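You operate a simulated robot arm through the tools that you are given. There is no shell and no other tool. Be economical: measure what you need, move in short steps, check, and stop when the job is done.

The job below is to be done with a simulated two-armed robot. You get a single attempt, and the scene is never put back.

## Task
Cool the drinks: empty the jug into the basin, cap the juice and stand both bottles in it.
Fine: the juice and the drinking bottle; hold the juice bottle while you screw its cap on, put the jug back and spill no more than 10 ml. Set down upright: small jug, juice bottle, drinking bottle.

Only the result counts: the job must be done as asked and must still hold three seconds after the hand-in. Knocking over, shifting, dropping, spilling or breaking anything else fails it. Lids that push on must go on centred and level and be pressed home; caps that screw on are set level and turned clockwise until they are tight.

## Robot
Two 7-joint arms with two-finger grippers on one trunk, on a base that drives. Base frame: it is fixed to the floor where the robot stands at the start and does not move with it; the origin is under the middle of the robot, x ahead of it, y to its left, z up; the surface under the hand at the start is at about z = 0.78. Readings come in m, rad, newtons and seconds.
The left shoulder is at the start at [0.053, 0.216, 1.22], the right one opposite. With the tool pointing down near the work surface each hand reaches from about 0.1 to 0.78 m from the robot's upright axis, wherever it stands, measured 20 degrees to its own side. Places, roughly: basin [0.6, 0.2, 0.8]; drinking bottle (7x7x21 cm) [0.7, -0.4, 0.8]; juice bottle (6x6x19 cm) [0.5, -0.2, 0.8]. Payload 3.18 kg a hand.
Tool frame (each hand has its own): the origin (TCP) lies between the finger pads and is the grasp point; the fingertips stand 0.03 m ahead of it; z points along the fingers, y is the line along which they close. Largest opening 0.144 m; the body of the gripper starts 0.103 m behind the TCP.
Orientation is that of the tool frame in the base frame, as a unit quaternion [w, x, y, z]. With the fingers straight down and closing along the base's y, the tool's x points along the base's -x, its y along +y and its z along -z.

## Interface
- The arms move only by the tool servo_tool. It takes "left_increments", "right_increments" or both (then of equal length, played together; a hand with none holds still); each is a list of rows, each a list of 7 numbers: the turn, a rotation vector about the base's x, y, z in units of 5 degrees (1.0 is 5 degrees), then the shift along the base's x, y, z in units of 25 mm (1.0 is 25 mm), then the finger opening in m, from 0 to 0.144. In form: [[ax, ay, az, x, y, z, fingers], ...]. A call has 1 to 12 rows; each row shifts and turns the commanded pose from where the row before left it. A call with a number of a shift or a turn outside -1 to 1 is refused whole. Rows are played at 5 a second. More than 0.05 m and 0.15 rad between two rows, or a gripper value outside its range, and nothing of the call is played. A pose out of reach is approached as far as the arm can. The call stops where the force on the tool passes 40 N (or 10 N more than at its start, if that is more) or the arm is blocked; 0.2 s more then pass. Each finger halts on what it meets, pressing with about 27 N; the grip force reading is that of the motor and also rises with nothing between the fingers. The clock runs only during rows and for 0.2 s after the last one: add rows that do not move to give the fingers time. The reply holds the time, the measured pose of the TCP, the force on the tool along the base axes, the opening and the grip force, in the units named above and with some noise, with the torque about the TCP (base axes, N m) and any sound that the robot's microphone picked up.
- Cameras (640 x 400 px; columns grow to the right, rows downward): "scene" is now at [0.1288, 0.0009, 1.4006]; the picture's right is [0.02, -1.00, 0.00], its down [-0.64, -0.01, -0.77] and it looks along [0.77, 0.01, -0.64] (base axes); focal length 224 px, centre (320, 200). "left" rides on the left gripper at [0.077, -0.017, -0.143] in its tool frame; the picture's right is [0.21, 0.98, 0.00], its down [-0.84, 0.18, -0.51] and it looks along [-0.50, 0.11, 0.86] (tool axes); focal length 218 px, centre (320, 200). "right" rides on the right gripper at [0.076, 0.016, -0.143] in its tool frame; the picture's right is [-0.21, 0.98, 0.00], its down [-0.84, -0.18, -0.51] and it looks along [-0.50, -0.11, 0.86] (tool axes); focal length 218 px, centre (320, 200).
- capture(camera): a new picture of that camera. It takes no simulated time.
- move_column(by): slides the trunk up (or, below 0, down) by that many m; the arms and the scene camera ride with it, the base frame stays. It gives what a move gives, with no picture.
- drive_base(legs): drives the robot by 1 to 6 legs, each [ahead, left, turn to the left] in m, m and rad, along the robot's own axes; the way and the turn of a leg run together, so that a leg with both is an arc; at most 1.5 m and 3.142 rad a leg. The arms and the cameras ride along, it lands a little off, and it stops where it bumps. It gives what a move gives.
- head_to(pan, tilt): turns the head with the scene camera to pan (to the left, within 1.396 rad either way) and tilt (down, from -0.506 to 1.204), counted from straight ahead of the robot. It gives what a move gives.
- pixel_to_xyz(camera, pixels): for up to 12 pixels [column, row] of the newest picture of that camera ("zoom" is the newest enlarged one), the place [x, y, z] in the base frame of the surface seen there, good to about 0.002 m. It takes no simulated time.
- enlarge(camera, box): a new picture of the part [left, top, right, bottom] of that camera's present view, enlarged. It takes no simulated time.
- job_done(): hands the job in; it is judged then, once.

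Work in short steps. Measure before you move; look again where a grasp or a placing could have gone wrong, and mend it. You have 80 turns and 70 pictures in all, those below and enlarged ones among them. Open the grippers and draw the arms clear of the work before you hand the job in, unless the task says otherwise; then end with one line.

The tools are called after "Request:" as a command line: name --argument value ..., lists and objects as JSON in quotes. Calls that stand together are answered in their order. servo_tool: Moves the arms, as the interface text tells. Its arguments: {"type":"object","properties":{"left_increments":{"type":"array","items":{"type":"array","items":{"type":"number"}}},"right_increments":{"type":"array","items":{"type":"array","items":{"type":"number"}}}},"required":[]} The other tools are called the same way: move_column (by) slides the trunk up or down; drive_base (legs) drives the base; head_to (pan, tilt) turns the head that bears the scene camera; capture (camera) takes a picture; pixel_to_xyz (camera, pixels) gives the place of the surface under pixels of a picture; enlarge (camera, box) takes an enlarged picture of a part of a camera's view; job_done () hands the job in.

At the start:

```text
clock: 0.0
left_tool_pos: [0.415, 0.0621, 1.2436]
left_orientation: [-0.001, -0.001, 1.0, 0.0]
left_wrist_force: [1.8, -0.2, 0.3]
left_ft_torque: [-0.03, 0.0, 0.03]
left_grip_width: 0.144
left_gripper_force: 0.0
right_tool_pos: [0.4861, -0.3886, 1.1659]
right_orientation: [0.0, 0.0, 1.0, 0.0]
right_wrist_force: [-0.6, -0.1, 0.2]
right_ft_torque: [-0.01, 0.01, 0.03]
right_grip_width: 0.1442
right_gripper_force: 0.0
trunk travel left (down, up): [-0.3, 0.069]
robot x, y, heading: [-0.0013, -0.006, -0.002]
head pan, tilt: [0.019, 0.693]
```

scene: 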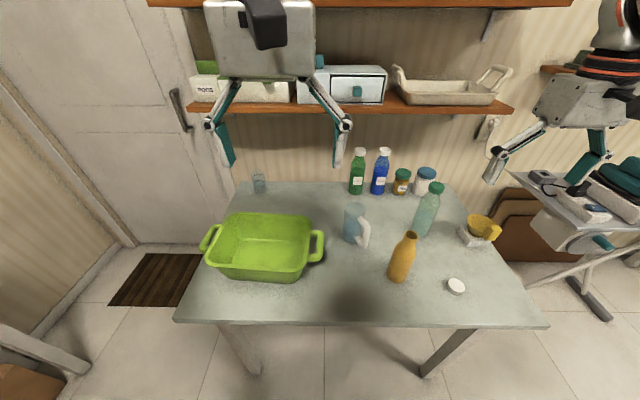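
right: 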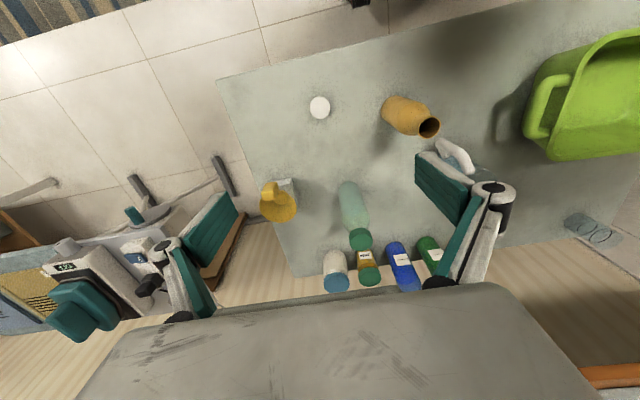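
left: 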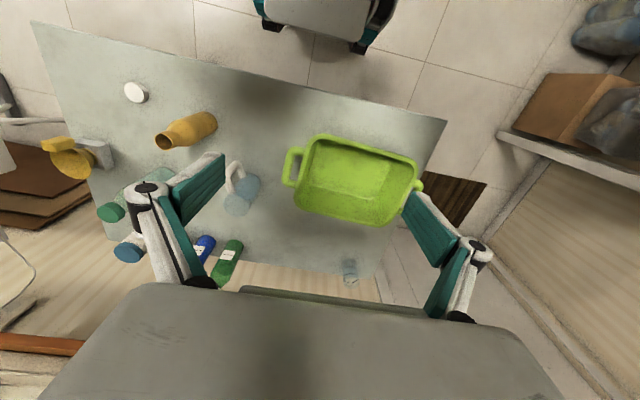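

The scene shows the basin (265,245), jug (355,223), juice bottle (402,257), cap (456,286) and drinking bottle (427,210). I enlarge to see the details.

Request:
enlarge --camera "scene" --box '[330, 160, 510, 300]'

Request:
pixel_to_xyz --camera "scene" --pixels '[[409, 235], [401, 262], [397, 280], [456, 284], [456, 293], [425, 215], [436, 187], [355, 207], [352, 235], [363, 232], [420, 236], [350, 300]]'

Request:
pixel_to_xyz --camera "scene" --pixels '[[223, 216], [310, 220], [208, 262], [299, 274], [262, 242], [318, 245], [210, 238], [230, 255], [290, 262], [295, 232], [240, 230], [265, 265]]'

```text
2.86 times, centred on (420, 230) of scene
```

zoom: 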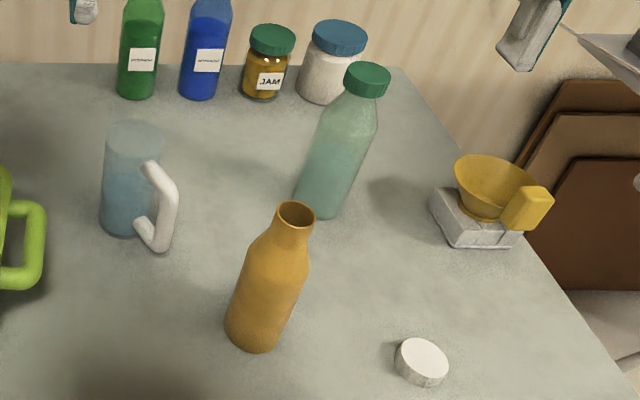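

```text
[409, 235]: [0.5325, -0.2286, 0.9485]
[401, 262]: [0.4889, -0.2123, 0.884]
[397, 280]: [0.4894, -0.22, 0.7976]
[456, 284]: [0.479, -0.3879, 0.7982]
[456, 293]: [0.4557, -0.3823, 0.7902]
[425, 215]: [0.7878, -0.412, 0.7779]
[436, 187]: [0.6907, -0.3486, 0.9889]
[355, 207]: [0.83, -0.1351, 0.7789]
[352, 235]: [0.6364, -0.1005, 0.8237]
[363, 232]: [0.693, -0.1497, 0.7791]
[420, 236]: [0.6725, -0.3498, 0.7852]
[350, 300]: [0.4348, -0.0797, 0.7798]
```

```text
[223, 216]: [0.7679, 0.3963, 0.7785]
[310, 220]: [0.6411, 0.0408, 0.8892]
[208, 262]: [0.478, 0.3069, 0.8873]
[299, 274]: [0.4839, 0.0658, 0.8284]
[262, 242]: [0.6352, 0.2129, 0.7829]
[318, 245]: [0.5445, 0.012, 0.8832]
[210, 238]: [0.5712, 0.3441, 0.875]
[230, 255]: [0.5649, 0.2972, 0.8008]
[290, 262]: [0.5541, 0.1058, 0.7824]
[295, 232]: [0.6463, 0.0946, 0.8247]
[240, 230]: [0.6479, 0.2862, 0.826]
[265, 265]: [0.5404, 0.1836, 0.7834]
```

Taking finer measurements in the zoom of the bottle mouth, cap, jug handle and drinking bottle cap.

Request:
pixel_to_xyz --camera "zoom" --pixels '[[295, 204], [277, 214], [313, 214], [296, 229], [230, 325], [294, 335], [253, 349], [400, 355], [446, 365], [420, 342], [425, 375], [422, 360]]'

Request:
pixel_to_xyz --camera "zoom" --pixels '[[368, 72], [348, 72], [388, 75], [366, 92], [150, 165], [170, 185], [170, 215], [160, 248], [140, 235], [120, 200], [108, 150], [300, 190]]'

```text
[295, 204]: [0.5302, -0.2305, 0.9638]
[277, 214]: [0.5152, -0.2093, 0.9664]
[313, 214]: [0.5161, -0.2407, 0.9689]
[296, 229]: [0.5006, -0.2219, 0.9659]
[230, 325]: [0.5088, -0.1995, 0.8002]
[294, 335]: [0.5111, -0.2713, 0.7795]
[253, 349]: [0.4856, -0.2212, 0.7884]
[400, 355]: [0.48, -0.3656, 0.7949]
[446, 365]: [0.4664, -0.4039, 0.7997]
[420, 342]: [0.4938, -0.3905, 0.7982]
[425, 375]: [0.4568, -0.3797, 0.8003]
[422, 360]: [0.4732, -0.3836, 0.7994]
```

```text
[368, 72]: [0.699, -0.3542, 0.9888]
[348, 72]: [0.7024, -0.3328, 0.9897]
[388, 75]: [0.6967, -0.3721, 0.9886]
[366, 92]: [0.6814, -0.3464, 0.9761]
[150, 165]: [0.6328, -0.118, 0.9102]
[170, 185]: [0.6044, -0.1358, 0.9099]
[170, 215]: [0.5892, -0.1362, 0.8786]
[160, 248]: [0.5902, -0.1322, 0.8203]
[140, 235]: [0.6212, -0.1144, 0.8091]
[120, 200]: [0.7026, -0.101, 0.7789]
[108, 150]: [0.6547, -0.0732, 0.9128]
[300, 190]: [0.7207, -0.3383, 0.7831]
```

The jug is transparent, so I look closer with the left and right cameras to fix its shape and handle direction.

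Request:
enlarge --camera "left" --box '[200, 140, 300, 230]'

Request:
pixel_to_xyz --camera "left" --pixels '[[238, 178], [230, 165], [243, 172], [235, 190], [225, 205], [250, 205], [258, 185], [240, 212], [228, 180]]'

```text
4.44 times, centred on (250, 185) of left
```

zoom: 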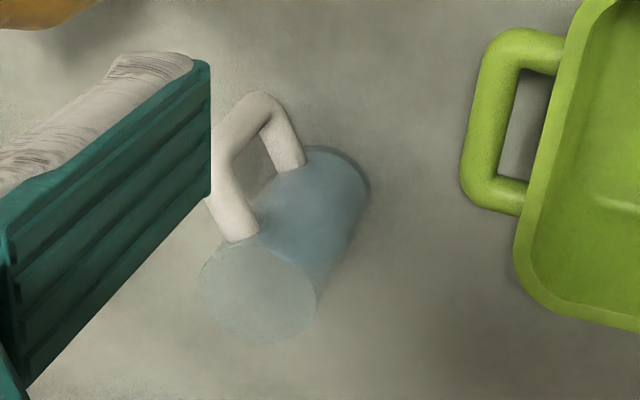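

```text
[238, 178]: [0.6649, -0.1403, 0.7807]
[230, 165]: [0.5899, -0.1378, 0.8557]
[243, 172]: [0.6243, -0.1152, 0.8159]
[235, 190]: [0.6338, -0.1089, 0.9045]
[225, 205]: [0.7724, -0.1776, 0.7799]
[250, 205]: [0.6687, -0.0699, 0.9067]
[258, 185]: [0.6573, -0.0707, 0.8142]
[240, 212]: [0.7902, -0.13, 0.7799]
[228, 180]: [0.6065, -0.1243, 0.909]
```

Jug centre about (0.661,-0.102), rim z about 0.93, handle towards az ~209°. Now I measure the basin's rim and floor from the left camera.

Request:
enlarge --camera "left" --box '[270, 120, 440, 230]'

Request:
pixel_to_xyz --camera "left" --pixels '[[310, 140], [418, 165], [298, 206], [400, 222], [360, 147], [350, 218], [310, 165], [410, 190], [330, 148], [400, 165], [325, 195], [390, 205]]'

```text
3.64 times, centred on (355, 175) of left
```

zoom: 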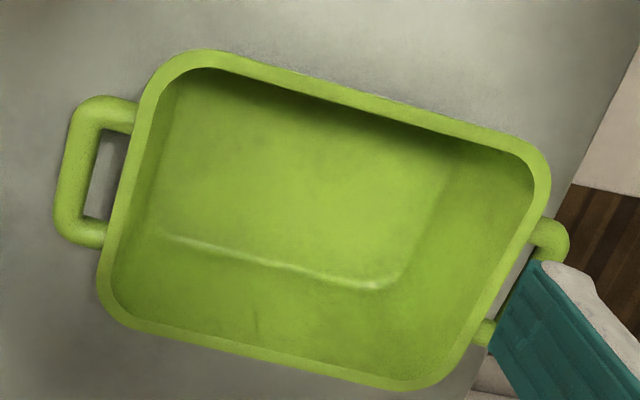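

```text
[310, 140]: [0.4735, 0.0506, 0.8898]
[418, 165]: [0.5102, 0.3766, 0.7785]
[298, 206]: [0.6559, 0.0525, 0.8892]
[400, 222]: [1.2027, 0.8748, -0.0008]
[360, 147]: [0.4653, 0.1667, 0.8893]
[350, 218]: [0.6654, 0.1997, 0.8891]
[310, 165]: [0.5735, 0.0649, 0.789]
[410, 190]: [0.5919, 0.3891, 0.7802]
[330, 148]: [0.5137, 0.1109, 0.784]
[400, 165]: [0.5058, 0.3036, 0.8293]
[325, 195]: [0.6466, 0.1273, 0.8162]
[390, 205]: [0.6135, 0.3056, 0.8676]
```

Basin rim is z≈0.889, spanning x 0.465–0.67 and y 0.045–0.335. I move the left hand above the jug, yawed −15° so the handle stays clear of the fingers.

Request:
servo_tool --left_increments '[[0, 0, -0.2727, 0.895, -0.597, -0.7, 0.144], [0, 0, -0.2727, 0.895, -0.597, -0.7, 0.144], [0, 0, -0.2727, 0.895, -0.597, -0.7, 0.144], [0, 0, -0.2727, 0.895, -0.597, -0.7, 0.144], [0, 0, -0.2727, 0.895, -0.597, -0.7, 0.144], [0, 0, -0.2727, 0.895, -0.597, -0.7, 0.144], [0, 0, -0.2727, 0.895, -0.597, -0.7, 0.144], [0, 0, -0.2727, 0.895, -0.597, -0.7, 0.144], [0, 0, -0.2727, 0.895, -0.597, -0.7, 0.144], [0, 0, -0.2727, 0.895, -0.597, -0.7, 0.144], [0, 0, -0.2727, 0.895, -0.597, -0.7, 0.144]]'

Request:
capture --camera "left"

```text
clock: 2.4
left_tool_pos: [0.6249, -0.0532, 1.0769]
left_orientation: [0.008, 0.095, 0.995, -0.013]
left_wrist_force: [0.6, 0.0, 0.0]
left_ft_torque: [0.0, 0.01, 0.03]
left_grip_width: 0.144
left_gripper_force: 0.0
left hand out of reach, approached as far as the arm can: row 9, 10, 11
right_tool_pos: [0.4849, -0.3894, 1.1671]
right_orientation: [0.0, 0.0, 1.0, -0.001]
right_wrist_force: [0.9, 0.7, 0.0]
right_ft_torque: [-0.02, -0.02, -0.02]
right_grip_width: 0.1438
right_gripper_force: 0.1
trunk travel left (down, up): [-0.3, 0.069]
robot x, y, heading: [-0.0011, -0.0028, -0.001]
head pan, tilt: [0.019, 0.693]
```

```text
63 pictures are left
```

left: 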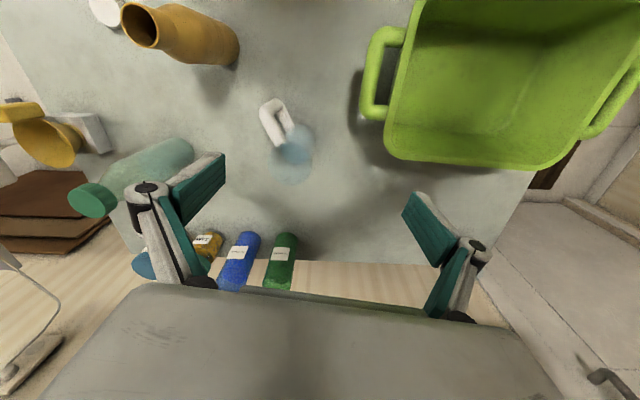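

Rows 9–11 were out of reach for the left arm, so I drive the base slightly right and ahead.

Request:
drive_base --legs '[[0.05, -0.13, 0]]'

Request:
capture --camera "left"

```text
clock: 4.2
left_tool_pos: [0.6724, -0.1861, 1.0701]
left_orientation: [0.005, 0.097, 0.995, -0.009]
left_wrist_force: [0.2, 0.5, -0.5]
left_ft_torque: [0.04, 0.0, 0.02]
left_grip_width: 0.1442
left_gripper_force: 0.1
right_tool_pos: [0.5345, -0.5191, 1.1665]
right_orientation: [0.0, 0.0, 1.0, 0.001]
right_wrist_force: [1.1, -0.9, 0.0]
right_ft_torque: [0.03, 0.05, 0.02]
right_grip_width: 0.1439
right_gripper_force: 0.0
trunk travel left (down, up): [-0.3, 0.069]
robot x, y, heading: [0.0485, -0.1299, -0.0]
head pan, tilt: [0.019, 0.693]
```

```text
62 pictures are left
```

left: 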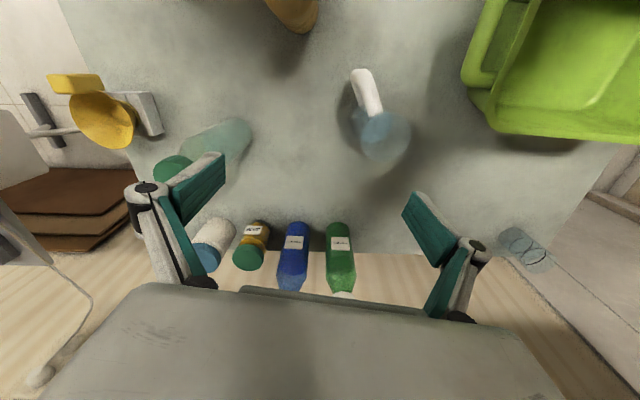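

The rim ellipse centre at (387,138) puts the jug at about (0.665,-0.100), consistent with before. I align over it first.

Request:
servo_tool --left_increments '[[0, 0, -0.2, -0.095, 0.85, 0, 0.144], [0, 0, -0.2, -0.095, 0.85, 0, 0.144], [0, 0, -0.2, -0.095, 0.85, 0, 0.144], [0, 0, -0.2, -0.095, 0.85, 0, 0.144], [0, 0, 0, 0, 0, -0.6, 0.144], [0, 0, 0, 0, 0, -0.6, 0.144]]'

Request:
capture --camera "left"

```text
clock: 5.6
left_tool_pos: [0.6622, -0.1004, 1.0414]
left_orientation: [0.005, 0.131, 0.991, -0.01]
left_wrist_force: [-0.6, 0.1, 0.0]
left_ft_torque: [-0.03, -0.01, -0.03]
left_grip_width: 0.1441
left_gripper_force: 0.1
right_tool_pos: [0.5357, -0.518, 1.167]
right_orientation: [0.0, 0.0, 1.0, 0.0]
right_wrist_force: [-0.8, 0.5, 0.5]
right_ft_torque: [-0.01, 0.02, 0.01]
right_grip_width: 0.1442
right_gripper_force: 0.1
trunk travel left (down, up): [-0.3, 0.069]
robot x, y, heading: [0.05, -0.1292, 0.0]
head pan, tilt: [0.019, 0.693]
```

```text
61 pictures are left
```

left: 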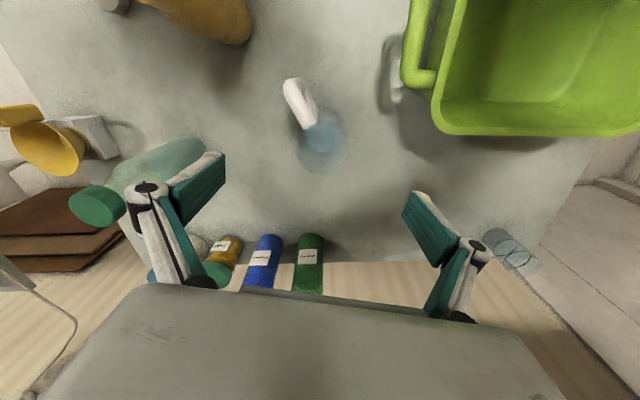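

The jug rim is at (322,148), exactly on the tool axis. I descend, then close.

Request:
servo_tool --left_increments '[[0, 0, 0, 0, 0, -0.875, 0.144], [0, 0, 0, 0, 0, -0.875, 0.144], [0, 0, 0, 0, 0, -0.875, 0.144], [0, 0, 0, 0, 0, -0.875, 0.144], [0, 0, 0, 0, 0, -0.875, 0.144], [0, 0, 0, 0, 0, -0.875, 0.144], [0, 0, 0, 0, 0, -0.875, 0.144], [0, 0, 0, 0, 0, 0, 0.09], [0, 0, 0, 0, 0, 0, 0.04], [0, 0, 0, 0, 0, 0, 0.02], [0, 0, 0, 0, 0, 0, 0.02]]'

Request:
capture --camera "left"

```text
clock: 8.0
left_tool_pos: [0.6629, -0.0993, 0.8864]
left_orientation: [0.004, 0.132, 0.991, -0.009]
left_wrist_force: [-0.4, 0.4, 1.3]
left_ft_torque: [0.06, -0.01, 0.03]
left_grip_width: 0.065
left_gripper_force: 26.5
right_tool_pos: [0.5354, -0.5186, 1.166]
right_orientation: [0.001, 0.0, 1.0, 0.001]
right_wrist_force: [0.3, 0.6, 0.2]
right_ft_torque: [0.01, -0.01, 0.02]
right_grip_width: 0.1438
right_gripper_force: 0.0
trunk travel left (down, up): [-0.3, 0.069]
robot x, y, heading: [0.0514, -0.1275, 0.0]
head pan, tilt: [0.019, 0.693]
```

```text
60 pictures are left
```

left: 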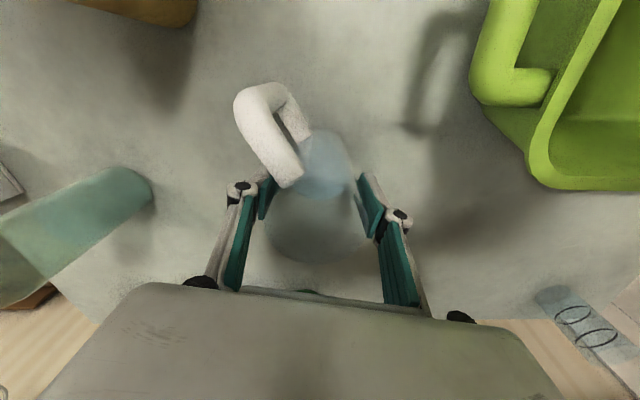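

Grip is firm at 0.065 m. I lift the jug straight up smoothly.

Request:
servo_tool --left_increments '[[0, 0, 0, 0, 0, 0.3, 0.02], [0, 0, 0, 0, 0, 0.7, 0.02], [0, 0, 0, 0, 0, 0.9, 0.02], [0, 0, 0, 0, 0, 1, 0.02], [0, 0, 0, 0, 0, 1, 0.02], [0, 0, 0, 0, 0, 1, 0.02], [0, 0, 0, 0, 0, 1, 0.02], [0, 0, 0, 0, 0, 1, 0.02], [0, 0, 0, 0, 0, 0.9, 0.02], [0, 0, 0, 0, 0, 0.7, 0.02], [0, 0, 0, 0, 0, 0.4, 0.02], [0, 0, 0, 0, 0, 0.2, 0.02]]'

```text
clock: 10.6
left_tool_pos: [0.6616, -0.1002, 1.0914]
left_orientation: [0.004, 0.131, 0.991, -0.009]
left_wrist_force: [-0.2, -0.4, -2.6]
left_ft_torque: [0.04, -0.01, -0.01]
left_grip_width: 0.0653
left_gripper_force: 27.4
left hand out of reach, approached as far as the arm can: row 10, 11, 12
right_tool_pos: [0.5351, -0.5186, 1.167]
right_orientation: [0.0, 0.0, 1.0, 0.0]
right_wrist_force: [0.0, 0.7, -0.1]
right_ft_torque: [-0.01, 0.01, -0.02]
right_grip_width: 0.1439
right_gripper_force: 0.0
trunk travel left (down, up): [-0.3, 0.069]
robot x, y, heading: [0.0516, -0.1307, -0.001]
head pan, tilt: [0.019, 0.693]
```

Weight is about 2.6 N. Bottom clearance is about 0.1 m over the basin rim, so I carry the jug sideways over the basin.

Request:
servo_tool --left_increments '[[0, 0, 0.25, -0.2, 0.5, 0, 0.02], [0, 0, 0.25, -0.2, 0.9, 0, 0.02], [0, 0, 0.25, -0.2, 1, 0, 0.02], [0, 0, 0.25, -0.2, 1, 0, 0.02], [0, 0, 0.25, -0.2, 1, 0, 0.02], [0, 0, 0.25, -0.2, 1, 0, 0.02], [0, 0, 0.25, -0.2, 1, 0, 0.02], [0, 0, 0.25, -0.2, 1, 0, 0.02], [0, 0, 0.25, -0.2, 1, 0, 0.02], [0, 0, 0.25, -0.2, 1, 0, 0.02], [0, 0, 0.25, 0, 0.9, 0, 0.02], [0, 0, 0.25, 0, 0.5, 0, 0.02]]'

Request:
capture --camera "scene"

```text
clock: 13.2
left_tool_pos: [0.6115, 0.1715, 1.0922]
left_orientation: [0.005, 0.001, 1.0, -0.009]
left_wrist_force: [0.3, 0.3, -3.4]
left_ft_torque: [0.0, -0.03, -0.05]
left_grip_width: 0.0651
left_gripper_force: 26.8
right_tool_pos: [0.5356, -0.5178, 1.1675]
right_orientation: [0.0, 0.0, 1.0, 0.0]
right_wrist_force: [-0.7, -0.2, 0.0]
right_ft_torque: [-0.03, 0.0, 0.01]
right_grip_width: 0.1439
right_gripper_force: 0.0
trunk travel left (down, up): [-0.3, 0.069]
robot x, y, heading: [0.0483, -0.1306, 0.004]
head pan, tilt: [0.019, 0.693]
```

```text
59 pictures are left
```

scene: 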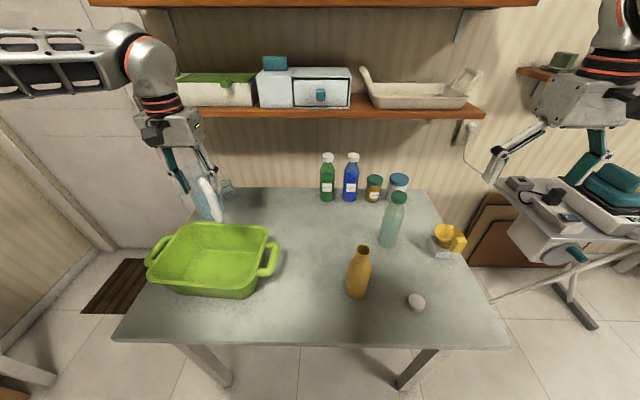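

The jug is over the basin; lip will stay near x 0.56–0.58. I tilt it towards −x, first 45°.

Request:
servo_tool --left_increments '[[0, -0.6, 0, 0, 0, 0, 0.02], [0, -1, 0, 0, 0, 0, 0.02], [0, -1, 0, 0, 0, 0, 0.02], [0, -1, 0, 0, 0, 0, 0.02], [0, -1, 0, 0, 0, 0, 0.02], [0, -1, 0, 0, 0, 0, 0.02], [0, -0.8, 0, 0, 0, 0, 0.02], [0, -0.6, 0, 0, 0, 0, 0.02], [0, -0.5, 0, 0, 0, 0, 0.02], [0, -0.5, 0, 0, 0, 0, 0.02], [0, -0.5, 0, 0, 0, 0, 0.02], [0, -0.5, 0, 0, 0, 0, 0.02]]'

Request:
capture --camera "scene"

```text
clock: 15.8
left_tool_pos: [0.6116, 0.1685, 1.0912]
left_orientation: [0.388, 0.003, 0.922, -0.008]
left_wrist_force: [0.8, 0.2, -2.9]
left_ft_torque: [0.05, 0.13, 0.04]
left_grip_width: 0.0653
left_gripper_force: 27.1
right_tool_pos: [0.5349, -0.5185, 1.1656]
right_orientation: [0.0, 0.0, 1.0, -0.001]
right_wrist_force: [0.0, -0.7, 0.0]
right_ft_torque: [0.01, 0.0, 0.0]
right_grip_width: 0.144
right_gripper_force: 0.0
trunk travel left (down, up): [-0.3, 0.069]
robot x, y, heading: [0.0473, -0.131, 0.002]
head pan, tilt: [0.019, 0.693]
```

```text
58 pictures are left
```

scene: 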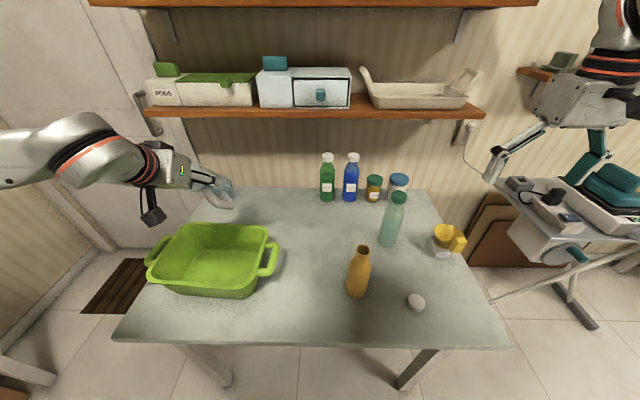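

Tilt is 45°, lip over the basin. I continue slowly through the pouring range.

Request:
servo_tool --left_increments '[[0, -0.5, 0, 0, 0, 0, 0.02], [0, -0.5, 0, 0, 0, 0, 0.02], [0, -0.5, 0, 0, 0, 0, 0.02], [0, -0.5, 0, 0, 0, 0, 0.02], [0, -0.5, 0, 0, 0, 0, 0.02], [0, -0.5, 0, 0, 0, 0, 0.02], [0, -0.5, 0, 0, 0, 0, 0.02], [0, -0.5, 0, 0, 0, 0, 0.02], [0, -0.5, 0, 0, 0, 0, 0.02], [0, -0.5, 0, 0, 0, 0, 0.02], [0, 0, 0, 0, 0, 0, 0.02], [0, 0, 0, 0, 0, 0, 0.02]]'

Request:
enlarge --camera "scene" --box '[120, 130, 300, 310]'

```text
clock: 18.4
left_tool_pos: [0.616, 0.1608, 1.1055]
left_orientation: [0.484, 0.012, 0.875, -0.013]
left_wrist_force: [0.3, -0.7, -2.7]
left_ft_torque: [0.02, 0.11, 0.03]
left_grip_width: 0.0654
left_gripper_force: 27.1
left hand out of reach, approached as far as the arm can: row 6, 8, 10
right_tool_pos: [0.5362, -0.5179, 1.1667]
right_orientation: [0.001, 0.0, 1.0, 0.001]
right_wrist_force: [0.2, -0.3, -0.7]
right_ft_torque: [0.04, -0.01, -0.02]
right_grip_width: 0.144
right_gripper_force: 0.0
trunk travel left (down, up): [-0.3, 0.069]
robot x, y, heading: [0.0518, -0.1302, 0.0]
head pan, tilt: [0.019, 0.693]
```

```text
2.22 times, centred on (210, 220) of scene
```

zoom: 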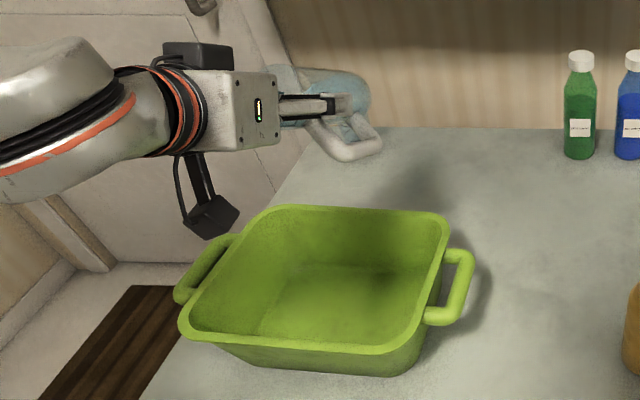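

The arm is near a joint limit at 58° (too folded). I tilt back a little, reach forward 0.1 m, then drive the base back 0.12 m so that the arm has more room.

Request:
servo_tool --left_increments '[[0, 0.6, 0, 0, 0, 0, 0.02], [0, 1, 0, 0, 0.1, 0, 0.02], [0, 1, 0, 0.3, 0.2, 0, 0.02], [0, 1, 0, 0.6, 0.2, 0, 0.02], [0, 0.5, 0, 0.8, 0.2, 0, 0.02], [0, 0, 0, 0.8, 0.1, 0, 0.02], [0, 0, 0, 0.8, 0.1, 0, 0.02], [0, 0, 0, 0.8, 0, 0, 0.02], [0, 0, 0, 0.4, 0, 0, 0.02], [0, 0, 0, 0.2, 0, 0, 0.02]]'

```text
clock: 20.6
left_tool_pos: [0.7324, 0.185, 1.1064]
left_orientation: [0.319, 0.01, 0.947, -0.016]
left_wrist_force: [1.1, 0.2, -3.0]
left_ft_torque: [0.02, 0.13, -0.01]
left_grip_width: 0.0655
left_gripper_force: 27.1
right_tool_pos: [0.5347, -0.5187, 1.1663]
right_orientation: [0.0, 0.0, 1.0, 0.0]
right_wrist_force: [-0.7, 0.1, -0.1]
right_ft_torque: [-0.02, 0.01, -0.03]
right_grip_width: 0.144
right_gripper_force: 0.1
trunk travel left (down, up): [-0.3, 0.069]
robot x, y, heading: [0.0486, -0.1284, -0.001]
head pan, tilt: [0.019, 0.693]
```

Reached (0.732,0.185) at 37° tilt. Now drive back 0.12 m.

Request:
drive_base --legs '[[-0.12, 0, 0]]'

Request:
servo_tool --left_increments '[[0, -0.5, 0, 0, 0, 0, 0.02], [0, -0.5, 0, 0, 0, 0, 0.02], [0, -0.5, 0, 0, 0, 0, 0.02], [0, -0.5, 0, 0, 0, 0, 0.02], [0, -0.5, 0, 0, 0, 0, 0.02], [0, -0.5, 0, 0, 0, 0, 0.02], [0, -0.5, 0, 0, 0, 0, 0.02], [0, -0.5, 0, 0, 0, 0, 0.02], [0, -0.5, 0, 0, 0, 0, 0.02], [0, -0.5, 0, 0, 0, 0, 0.02]]'

Request:
enlarge --camera "scene" --box '[120, 130, 340, 310]'

```text
clock: 21.8
left_tool_pos: [0.6129, 0.1856, 1.1081]
left_orientation: [0.321, 0.008, 0.947, -0.015]
left_wrist_force: [-0.2, 0.2, -1.9]
left_ft_torque: [0.04, 0.09, 0.01]
left_grip_width: 0.0653
left_gripper_force: 26.5
right_tool_pos: [0.4175, -0.5188, 1.1674]
right_orientation: [0.001, -0.001, 1.0, 0.0]
right_wrist_force: [-0.3, -0.2, -0.1]
right_ft_torque: [0.02, -0.04, -0.02]
right_grip_width: 0.144
right_gripper_force: 0.0
trunk travel left (down, up): [-0.3, 0.069]
robot x, y, heading: [-0.069, -0.1311, 0.003]
head pan, tilt: [0.019, 0.693]
```

```text
clock: 24.0
left_tool_pos: [0.6137, 0.1826, 1.1095]
left_orientation: [0.518, 0.013, 0.855, -0.013]
left_wrist_force: [-0.6, 0.5, -2.4]
left_ft_torque: [0.01, 0.11, 0.04]
left_grip_width: 0.0655
left_gripper_force: 26.8
right_tool_pos: [0.417, -0.5187, 1.1667]
right_orientation: [0.001, -0.002, 1.0, 0.0]
right_wrist_force: [0.5, -0.5, 0.3]
right_ft_torque: [0.02, -0.04, 0.01]
right_grip_width: 0.1438
right_gripper_force: 0.1
trunk travel left (down, up): [-0.3, 0.069]
robot x, y, heading: [-0.0656, -0.1294, 0.004]
head pan, tilt: [0.019, 0.693]
```

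```text
2.22 times, centred on (230, 220) of scene
```

zoom: 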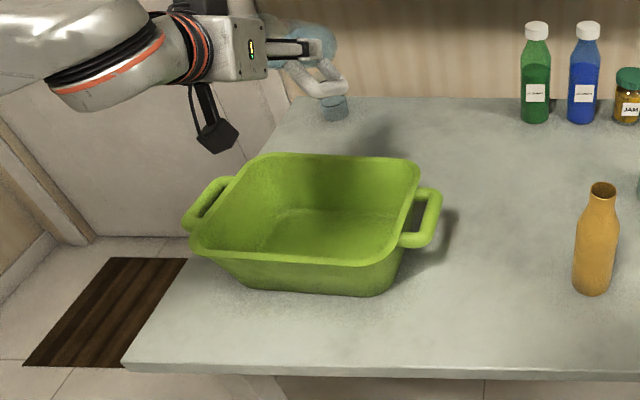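

Now 62° with no limit hit. I continue to about 90° slowly.

Request:
servo_tool --left_increments '[[0, -0.5, 0, 0, 0, 0, 0.02], [0, -0.5, 0, 0, 0, 0, 0.02], [0, -0.5, 0, 0, 0, 0, 0.02], [0, -0.5, 0, 0, 0, 0, 0.02], [0, -0.5, 0, 0, 0, 0, 0.02], [0, -0.5, 0, 0, 0, 0, 0.02], [0, -0.5, 0, 0, 0, 0, 0.02], [0, -0.5, 0, 0, 0, 0, 0.02], [0, -0.5, 0, 0, 0, 0, 0.02], [0, -0.5, 0, 0, 0, 0, 0.02]]'

Request:
enlarge --camera "scene" --box '[120, 130, 340, 310]'

```text
clock: 26.2
left_tool_pos: [0.6151, 0.1846, 1.1081]
left_orientation: [0.517, 0.011, 0.856, -0.012]
left_wrist_force: [-0.3, 1.2, -2.6]
left_ft_torque: [0.03, 0.1, 0.01]
left_grip_width: 0.0653
left_gripper_force: 27.3
left hand out of reach, approached as far as the arm can: row 2, 4, 6, 8, 10
right_tool_pos: [0.4175, -0.517, 1.166]
right_orientation: [0.0, -0.001, 1.0, 0.0]
right_wrist_force: [-0.3, -0.6, 0.4]
right_ft_torque: [-0.01, 0.0, -0.01]
right_grip_width: 0.1441
right_gripper_force: 0.1
trunk travel left (down, up): [-0.3, 0.069]
robot x, y, heading: [-0.0669, -0.1291, 0.002]
head pan, tilt: [0.019, 0.693]
```

```text
2.22 times, centred on (230, 220) of scene
```

zoom: 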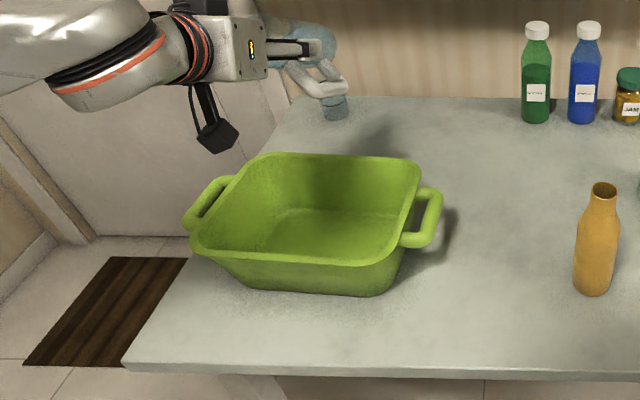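

Stuck at 62°, wrist limit: the forearm comes from the left. I tilt back slightly and yaw the hand −45° so it lines up with the forearm, then will tilt on.

Request:
servo_tool --left_increments '[[0, 1, 0, 0, 0, 0, 0.02], [0, 1, 0, 0, 0, 0, 0.02], [0, 0, -0.6, 0, 0, 0, 0.02], [0, 0, -1, 0, -0.1, 0, 0.02], [0, 0, -1, 0, -0.1, 0, 0.02], [0, 0, -1, 0, -0.1, 0, 0.02], [0, 0, -1, 0, -0.1, 0, 0.02], [0, 0, -1, 0, -0.1, 0, 0.02], [0, 0, -1, 0, -0.1, 0, 0.02], [0, 0, -1, 0, -0.1, 0, 0.02], [0, 0, -0.8, 0, -0.1, 0, 0.02], [0, 0, -0.6, 0, 0, 0, 0.02]]'

Request:
servo_tool --left_increments '[[-0.35, -0.35, 0, 0, 0, 0, 0.02], [-0.35, -0.35, 0, 0, 0, 0, 0.02], [-0.35, -0.35, 0, 0, 0, 0, 0.02], [-0.35, -0.35, 0, 0, 0, 0, 0.02], [-0.35, -0.35, 0, 0, 0, 0, 0.02], [-0.35, -0.35, 0, 0, 0, 0, 0.02]]'

Request:
enlarge --camera "scene" --box '[120, 130, 340, 310]'

```text
clock: 28.8
left_tool_pos: [0.614, 0.1739, 1.1066]
left_orientation: [0.424, 0.228, 0.868, -0.12]
left_wrist_force: [-0.3, 0.9, -2.6]
left_ft_torque: [0.03, 0.13, -0.02]
left_grip_width: 0.0652
left_gripper_force: 27.4
left hand out of reach, approached as far as the arm can: row 9, 10, 11, 12
right_tool_pos: [0.4183, -0.5173, 1.1663]
right_orientation: [0.0, -0.001, 1.0, 0.0]
right_wrist_force: [0.0, -0.9, 0.0]
right_ft_torque: [-0.04, 0.0, -0.01]
right_grip_width: 0.1441
right_gripper_force: 0.1
trunk travel left (down, up): [-0.3, 0.069]
robot x, y, heading: [-0.069, -0.1302, 0.003]
head pan, tilt: [0.019, 0.693]
```

```text
clock: 30.2
left_tool_pos: [0.6131, 0.1701, 1.1071]
left_orientation: [0.521, 0.198, 0.811, -0.178]
left_wrist_force: [-0.4, 0.1, -2.4]
left_ft_torque: [0.1, 0.12, 0.0]
left_grip_width: 0.0652
left_gripper_force: 26.7
right_tool_pos: [0.4184, -0.5174, 1.1666]
right_orientation: [0.0, -0.001, 1.0, -0.001]
right_wrist_force: [0.2, -0.3, 0.6]
right_ft_torque: [-0.02, 0.0, 0.0]
right_grip_width: 0.1438
right_gripper_force: 0.2
trunk travel left (down, up): [-0.3, 0.069]
robot x, y, heading: [-0.0692, -0.1296, 0.001]
head pan, tilt: [0.019, 0.693]
```

```text
2.22 times, centred on (230, 220) of scene
```

zoom: 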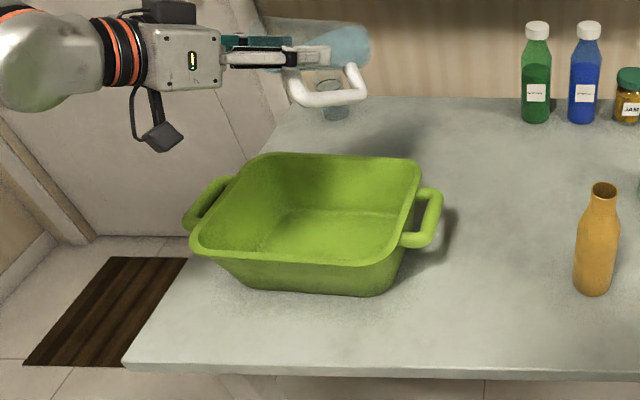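

Yaw of about −32° achieved and tilt now 67°, still moving. Lip is at about (0.57,0.20) over the basin centre; I continue tilting.

Request:
servo_tool --left_increments '[[-0.27, -0.42, 0, 0, 0, 0, 0.02], [-0.27, -0.42, 0, 0, 0, 0, 0.02], [-0.27, -0.42, 0, 0, 0, 0, 0.02], [-0.27, -0.42, 0, 0, 0, 0, 0.02], [-0.27, -0.42, 0, 0, 0, 0, 0.02], [-0.27, -0.42, 0, 0, 0, 0, 0.02], [-0.27, -0.42, 0, 0, 0, 0, 0.02], [-0.27, -0.42, 0, 0, 0, 0, 0.02], [-0.27, -0.42, 0, 0, 0, 0, 0.02], [-0.27, -0.42, 0, 0, 0, 0, 0.02]]'

Request:
enlarge --camera "scene" --box '[120, 130, 340, 310]'

```text
clock: 32.4
left_tool_pos: [0.6147, 0.1707, 1.1068]
left_orientation: [0.679, 0.165, 0.676, -0.233]
left_wrist_force: [0.1, 0.4, -2.3]
left_ft_torque: [0.06, 0.03, 0.01]
left_grip_width: 0.0652
left_gripper_force: 26.9
right_tool_pos: [0.4185, -0.5178, 1.1656]
right_orientation: [0.0, 0.0, 1.0, 0.0]
right_wrist_force: [0.3, -0.8, -0.3]
right_ft_torque: [0.02, -0.01, -0.05]
right_grip_width: 0.1442
right_gripper_force: 0.1
trunk travel left (down, up): [-0.3, 0.069]
robot x, y, heading: [-0.0735, -0.1291, 0.004]
head pan, tilt: [0.019, 0.693]
```

```text
2.22 times, centred on (230, 220) of scene
```

zoom: 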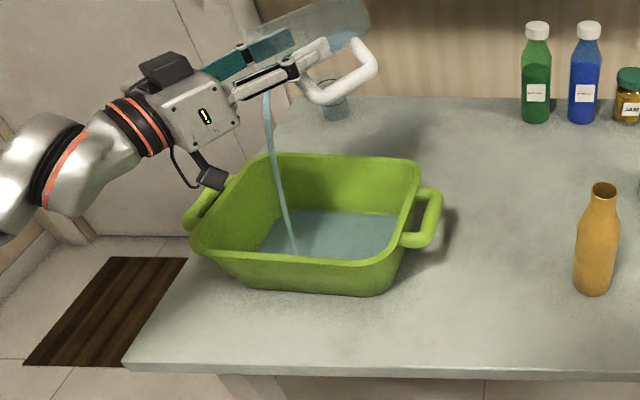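

Water streams into the basin. I tilt a further ~15° and wait for it to drain.

Request:
servo_tool --left_increments '[[-0.27, -0.42, 0, 0, 0, 0, 0.02], [-0.27, -0.42, 0, 0, 0, 0, 0.02], [-0.27, -0.42, 0, 0, 0, 0, 0.02], [-0.27, -0.42, 0, 0, 0, 0, 0.02], [-0.27, -0.42, 0, 0, 0, 0, 0.02], [-0.27, -0.42, 0, 0, 0, 0, 0.02], [-0.27, -0.42, 0, 0, 0, 0, 0.02], [0, 0, 0, 0, 0, 0, 0.02], [0, 0, 0, 0, 0, 0, 0.02], [0, 0, 0, 0, 0, 0, 0.02], [0, 0, 0, 0, 0, 0, 0.02], [0, 0, 0, 0, 0, 0, 0.02]]'

Request:
enlarge --camera "scene" --box '[120, 130, 340, 310]'

```text
clock: 35.0
left_tool_pos: [0.615, 0.1692, 1.107]
left_orientation: [0.771, 0.137, 0.563, -0.265]
left_wrist_force: [-0.2, -0.7, -1.5]
left_ft_torque: [0.05, 0.0, -0.01]
left_grip_width: 0.0651
left_gripper_force: 27.2
right_tool_pos: [0.4186, -0.5183, 1.1675]
right_orientation: [0.001, -0.001, 1.0, 0.0]
right_wrist_force: [0.8, 0.7, -0.2]
right_ft_torque: [0.0, 0.02, -0.03]
right_grip_width: 0.1442
right_gripper_force: 0.0
trunk travel left (down, up): [-0.3, 0.069]
robot x, y, heading: [-0.0648, -0.1299, 0.006]
head pan, tilt: [0.019, 0.693]
```

```text
2.22 times, centred on (230, 220) of scene
```

zoom: 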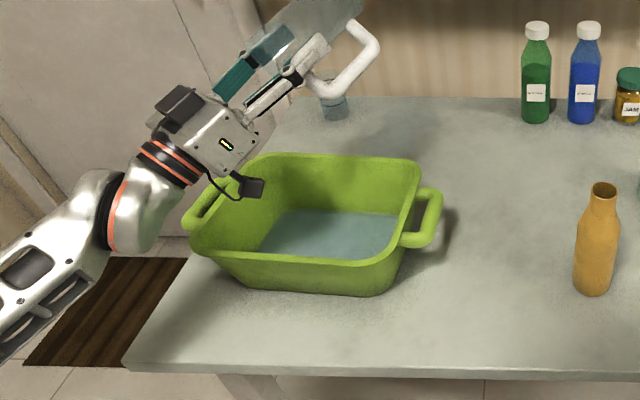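

The stream has stopped and the jug is empty (force 1.5 N). I tilt it back upright.

Request:
servo_tool --left_increments '[[0.27, 0.42, 0, 0, 0, 0, 0.02], [0.54, 0.84, 0, 0, 0, 0, 0.02], [0.54, 0.84, 0, 0, 0, 0, 0.02], [0.54, 0.84, 0, 0, 0, 0, 0.02], [0.54, 0.84, 0, 0, 0, 0, 0.02], [0.54, 0.84, 0, 0, 0, 0, 0.02], [0.54, 0.84, 0, 0, 0, 0, 0.02], [0.54, 0.84, 0, 0, 0, 0, 0.02], [0.54, 0.84, 0, 0, 0, 0, 0.02], [0.54, 0.84, 0, 0, 0, 0, 0.02], [0.54, 0.84, 0, 0, 0, 0, 0.02], [0.54, 0.84, 0, 0, 0, 0, 0.02]]'

Request:
servo_tool --left_increments '[[0.54, 0.84, 0, 0, 0, 0, 0.02], [0.54, 0.84, 0, 0, 0, 0, 0.02], [0.54, 0.84, 0, 0, 0, 0, 0.02], [0.54, 0.84, 0, 0, 0, 0, 0.02], [0.54, 0.84, 0, 0, 0, 0, 0.02], [0.54, 0.84, 0, 0, 0, 0, 0.02], [0.54, 0.84, 0, 0, 0, 0, 0.02], [0.54, 0.84, 0, 0, 0, 0, 0.02], [0.54, 0.84, 0, 0, 0, 0, 0.02]]'

```text
clock: 37.6
left_tool_pos: [0.615, 0.1695, 1.1067]
left_orientation: [0.412, 0.214, 0.874, -0.141]
left_wrist_force: [-0.2, 0.3, -1.5]
left_ft_torque: [-0.05, -0.08, 0.05]
left_grip_width: 0.0652
left_gripper_force: 27.0
right_tool_pos: [0.4185, -0.5193, 1.166]
right_orientation: [0.001, 0.0, 1.0, 0.001]
right_wrist_force: [0.8, 0.6, 0.4]
right_ft_torque: [0.05, -0.01, 0.01]
right_grip_width: 0.1441
right_gripper_force: 0.0
trunk travel left (down, up): [-0.3, 0.069]
robot x, y, heading: [-0.0675, -0.13, -0.005]
head pan, tilt: [0.019, 0.693]
```

```text
clock: 39.6
left_tool_pos: [0.6144, 0.169, 1.1059]
left_orientation: [0.396, 0.214, 0.883, -0.134]
left_wrist_force: [-0.4, -0.1, -2.4]
left_ft_torque: [0.0, -0.01, 0.01]
left_grip_width: 0.0647
left_gripper_force: 27.0
left hand out of reach, approached as far as the arm can: row 2, 3, 4, 5, 6, 7, 8, 9
right_tool_pos: [0.4181, -0.5185, 1.1677]
right_orientation: [0.0, -0.001, 1.0, 0.0]
right_wrist_force: [-0.5, -0.3, -0.4]
right_ft_torque: [-0.05, 0.0, -0.01]
right_grip_width: 0.1441
right_gripper_force: 0.1
trunk travel left (down, up): [-0.3, 0.069]
robot x, y, heading: [-0.0665, -0.129, -0.002]
head pan, tilt: [0.019, 0.693]
```

Upright is out of reach at this distance, so I drive ahead 0.12 m again and then finish righting the jug.

Request:
drive_base --legs '[[0.12, 0, 0]]'

Request:
servo_tool --left_increments '[[0.54, 0.84, 0, -0.8, -0.4, 0, 0.02], [0.54, 0.84, 0, -0.8, -0.4, 0, 0.02], [0.54, 0.84, 0, -0.8, -0.4, 0, 0.02], [0.54, 0.84, 0, -0.8, -0.4, 0, 0.02], [0.54, 0.84, 0, 0, -0.4, 0, 0.02], [0.54, 0.84, 0, 0, -0.4, 0, 0.02], [0.54, 0.84, 0, 0, -0.4, 0, 0.02], [0.54, 0.84, 0, 0, -0.4, 0, 0.02], [0.54, 0.84, 0, 0, -0.4, 0, 0.02]]'

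```text
clock: 40.9
left_tool_pos: [0.7328, 0.1692, 1.1069]
left_orientation: [0.395, 0.215, 0.883, -0.133]
left_wrist_force: [1.2, -0.5, -1.2]
left_ft_torque: [-0.01, 0.02, -0.01]
left_grip_width: 0.0652
left_gripper_force: 26.6
right_tool_pos: [0.5353, -0.5183, 1.167]
right_orientation: [-0.001, -0.001, 1.0, 0.0]
right_wrist_force: [0.8, -0.2, -0.5]
right_ft_torque: [-0.03, 0.07, -0.01]
right_grip_width: 0.1441
right_gripper_force: 0.1
trunk travel left (down, up): [-0.3, 0.069]
robot x, y, heading: [0.0513, -0.1325, -0.0]
head pan, tilt: [0.019, 0.693]
```

```text
clock: 42.9
left_tool_pos: [0.6523, 0.129, 1.1065]
left_orientation: [0.241, 0.229, 0.94, -0.079]
left_wrist_force: [-0.2, -0.4, -0.9]
left_ft_torque: [0.0, 0.0, -0.02]
left_grip_width: 0.0651
left_gripper_force: 27.1
left hand out of reach, approached as far as the arm can: row 5, 6, 7, 8, 9
right_tool_pos: [0.5355, -0.5185, 1.1674]
right_orientation: [0.0, -0.001, 1.0, 0.0]
right_wrist_force: [-0.4, 0.5, 0.3]
right_ft_torque: [0.01, -0.01, 0.0]
right_grip_width: 0.144
right_gripper_force: 0.1
trunk travel left (down, up): [-0.3, 0.069]
robot x, y, heading: [0.0507, -0.1286, 0.003]
head pan, tilt: [0.019, 0.693]
```

Still short by 29°; I pull the hand in and then right it.

Request:
servo_tool --left_increments '[[0, 0, 0, -0.9, -0.6, 0, 0.02], [0, 0, 0, -0.9, -0.6, 0, 0.02], [0, 0, 0, -0.9, -0.6, 0, 0.02], [0.52, 0.85, 0, 0, -0.6, 0, 0.02], [0.52, 0.85, 0, 0, -0.6, 0, 0.02], [0.52, 0.85, 0, 0, -0.6, 0, 0.02], [0.52, 0.85, 0, 0, -0.6, 0, 0.02], [0.52, 0.85, 0, 0, -0.6, 0, 0.02], [0.45, 0.73, 0, 0, -0.6, 0, 0.02]]'

```text
clock: 44.9
left_tool_pos: [0.5845, 0.0082, 1.1049]
left_orientation: [0.036, 0.236, 0.971, -0.016]
left_wrist_force: [0.0, 0.2, -1.2]
left_ft_torque: [-0.01, -0.03, 0.02]
left_grip_width: 0.0649
left_gripper_force: 27.6
left hand out of reach, approached as far as the arm can: row 9
right_tool_pos: [0.5348, -0.5169, 1.1662]
right_orientation: [0.001, -0.002, 1.0, 0.0]
right_wrist_force: [0.3, -0.4, -0.8]
right_ft_torque: [-0.01, 0.01, -0.01]
right_grip_width: 0.144
right_gripper_force: 0.2
trunk travel left (down, up): [-0.3, 0.069]
robot x, y, heading: [0.0513, -0.1312, 0.004]
head pan, tilt: [0.019, 0.693]
```

Nearly upright; I correct the remaining tilt and yaw while moving above the jug's original place.

Request:
servo_tool --left_increments '[[0.055, 0.11, 0.407, 0.3, -0.72, -0.6, 0.02], [0.055, 0.11, 0.407, 0.4, -0.72, -0.6, 0.02], [0.055, 0.11, 0.407, 0.6, -0.72, -0.6, 0.02], [0.055, 0.11, 0.407, 0.6, -0.72, -0.6, 0.02], [0.055, 0.11, 0.407, 0.6, -0.72, 0, 0.02], [0.055, 0.11, 0.407, 0.63, -0.7, 0, 0.02]]'

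```text
clock: 46.3
left_tool_pos: [0.6659, -0.0967, 1.0451]
left_orientation: [0.006, 0.132, 0.991, -0.002]
left_wrist_force: [0.2, -0.4, -2.5]
left_ft_torque: [-0.01, -0.01, -0.01]
left_grip_width: 0.0649
left_gripper_force: 27.5
right_tool_pos: [0.5358, -0.5195, 1.1663]
right_orientation: [-0.001, -0.001, 1.0, 0.001]
right_wrist_force: [0.3, -0.7, -0.5]
right_ft_torque: [0.0, 0.03, 0.02]
right_grip_width: 0.1441
right_gripper_force: 0.0
trunk travel left (down, up): [-0.3, 0.069]
robot x, y, heading: [0.0497, -0.133, -0.0]
head pan, tilt: [0.019, 0.693]
```

Pose matches; I lower the jug to its original place, ending with small steps.

Request:
servo_tool --left_increments '[[-0.05, 0, 0, -0.06, -0.05, -0.75, 0.02], [-0.05, 0, 0, -0.06, -0.05, -0.75, 0.02], [-0.05, 0, 0, 0, 0, -0.75, 0.02], [0, 0, 0, 0, 0, -0.75, 0.02], [0, 0, 0, 0, 0, -0.75, 0.02], [0, 0, 0, 0, 0, -0.75, 0.02], [0, 0, 0, 0, 0, -0.75, 0.02], [0, 0, 0, 0, 0, -0.75, 0.02], [0, 0, 0, 0, 0, -0.16, 0.02], [0, 0, 0, 0, 0, -0.12, 0.02], [0, 0, 0, 0, 0, -0.08, 0.02], [0, 0, 0, 0, 0, 0, 0.02]]'

Request:
enlarge --camera "scene" --box '[230, 130, 400, 260]'

```text
clock: 48.9
left_tool_pos: [0.6601, -0.1002, 0.8893]
left_orientation: [0.011, 0.133, 0.991, -0.01]
left_wrist_force: [0.3, 2.4, 22.9]
left_ft_torque: [0.09, -0.34, 0.18]
left_grip_width: 0.0654
left_gripper_force: 26.5
right_tool_pos: [0.5337, -0.5174, 1.1683]
right_orientation: [0.0, 0.0, 1.0, 0.0]
right_wrist_force: [0.5, 1.0, -0.7]
right_ft_torque: [0.0, 0.0, -0.01]
right_grip_width: 0.144
right_gripper_force: 0.0
trunk travel left (down, up): [-0.3, 0.069]
robot x, y, heading: [0.0508, -0.1324, 0.005]
head pan, tilt: [0.019, 0.693]
```

```text
3.08 times, centred on (315, 195) of scene
```

zoom: 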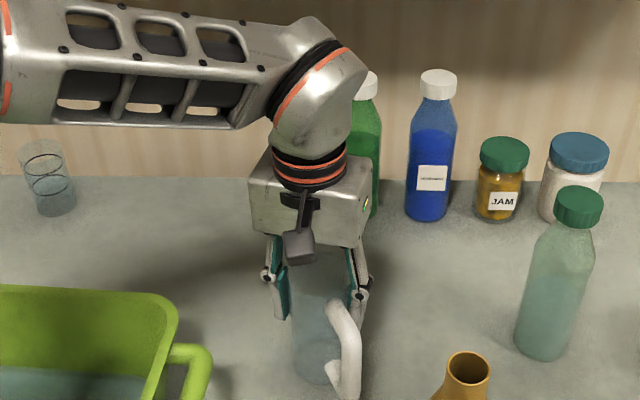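

Jug touches the table (23 N). I ease up about 2 mm, then open.

Request:
servo_tool --left_increments '[[0, 0, 0, 0, 0, 0.08, 0.02], [0, 0, 0, 0, 0, 0, 0.02], [0, 0, 0, 0, 0, 0, 0.08], [0, 0, 0, 0, 0, 0, 0.11], [0, 0, 0, 0, 0, 0, 0.144], [0, 0, 0, 0, 0, 0.3, 0.144], [0, 0, 0, 0, 0, 0.8, 0.144], [0, 0, 0, 0, 0, 1, 0.144], [0, 0, 0, 0, 0, 1, 0.144], [0, 0, 0, 0, 0, 1, 0.144], [0, 0, 0, 0, 0, 1, 0.144], [0, 0, 0, 0, 0, 1, 0.144]]'

Request:
capture --camera "left"

```text
clock: 51.5
left_tool_pos: [0.6588, -0.1007, 1.039]
left_orientation: [0.007, 0.133, 0.991, -0.01]
left_wrist_force: [-0.2, 0.1, 1.0]
left_ft_torque: [0.02, 0.0, -0.03]
left_grip_width: 0.144
left_gripper_force: 0.0
right_tool_pos: [0.534, -0.5176, 1.167]
right_orientation: [0.001, 0.0, 1.0, 0.0]
right_wrist_force: [-0.2, -0.4, 0.1]
right_ft_torque: [-0.02, 0.0, -0.02]
right_grip_width: 0.144
right_gripper_force: 0.0
trunk travel left (down, up): [-0.3, 0.069]
robot x, y, heading: [0.0474, -0.1295, 0.003]
head pan, tilt: [0.019, 0.693]
```

```text
50 pictures are left
```

left: 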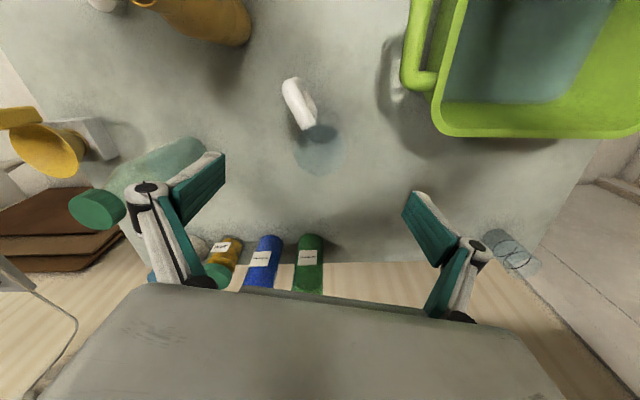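

The jug is back in place and upright. Next: the left hand retracts and tilts to a forward-down pose for holding the juice bottle, while the right hand goes above the cap.

Request:
servo_tool --left_increments '[[0, 0, -1, -0.8, 0, 0.2, 0.144], [0, 0, -1, -0.8, 0, 0.2, 0.144], [-0.423, -0.906, 0, -0.7, 0, 0, 0.144], [-0.423, -0.906, 0, -0.7, 0, 0, 0.144], [-0.423, -0.906, 0, -0.7, 0, 0, 0.144], [-0.423, -0.906, 0, -0.7, 0, 0, 0.144], [-0.423, -0.906, 0, -0.7, 0, 0, 0.144], [-0.423, -0.906, 0, -0.7, 0, 0, 0.144], [-0.423, -0.906, 0, -0.7, 0, 0, 0.144], [-0.423, -0.906, 0, -0.7, 0, 0, 0.144], [-0.423, -0.906, 0, -0.7, 0, 0, 0.144], [-0.423, -0.906, 0, -0.7, 0, 0, 0.144]]' --right_increments '[[0, 0, 0, -0.197, 0.442, -0.89, 0.1], [0, 0, 0, -0.197, 0.442, -0.89, 0.1], [0, 0, 0, -0.197, 0.442, -0.89, 0.1], [0, 0, 0, -0.197, 0.442, -0.89, 0.1], [0, 0, 0, -0.197, 0.442, -0.89, 0.1], [0, 0, 0, -0.197, 0.442, -0.89, 0.1], [0, 0, 0, -0.197, 0.442, -0.89, 0.1], [0, 0, 0, -0.197, 0.442, -0.89, 0.1], [0, 0, 0, -0.197, 0.442, -0.89, 0.1], [0, 0, 0, -0.197, 0.442, -0.89, 0.1], [0, 0, 0, -0.197, 0.442, -0.89, 0.1], [0, 0, 0, -0.197, 0.442, -0.89, 0.1]]'

Request:
capture --camera "right"

Request:
capture --camera "scene"

```text
clock: 54.1
left_tool_pos: [0.4711, -0.1265, 1.0499]
left_orientation: [0.417, 0.2, 0.881, -0.1]
left_wrist_force: [-0.4, 0.0, 0.0]
left_ft_torque: [0.01, -0.02, 0.01]
left_grip_width: 0.144
left_gripper_force: 0.0
left hand out of reach, approached as far as the arm can: row 11, 12
right_tool_pos: [0.4751, -0.3866, 0.898]
right_orientation: [0.0, 0.001, 1.0, 0.001]
right_wrist_force: [-0.1, 0.3, -0.2]
right_ft_torque: [-0.01, -0.02, -0.02]
right_grip_width: 0.0997
right_gripper_force: 0.2
trunk travel left (down, up): [-0.3, 0.069]
robot x, y, heading: [0.0493, -0.1299, 0.004]
head pan, tilt: [0.019, 0.693]
```

```text
49 pictures are left
```

right: 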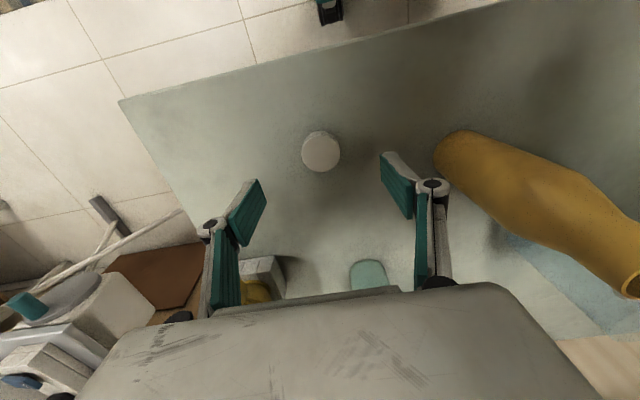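

```text
48 pictures are left
```

scene: 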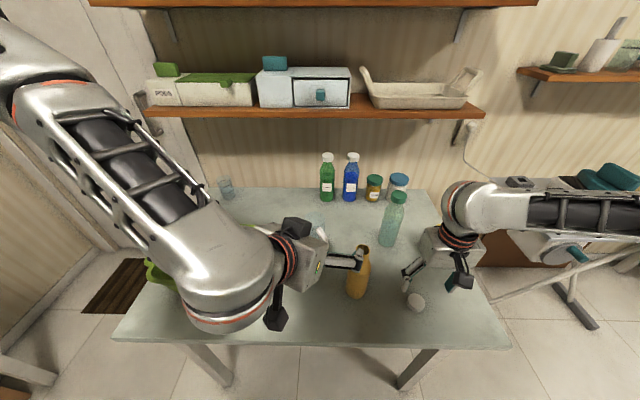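

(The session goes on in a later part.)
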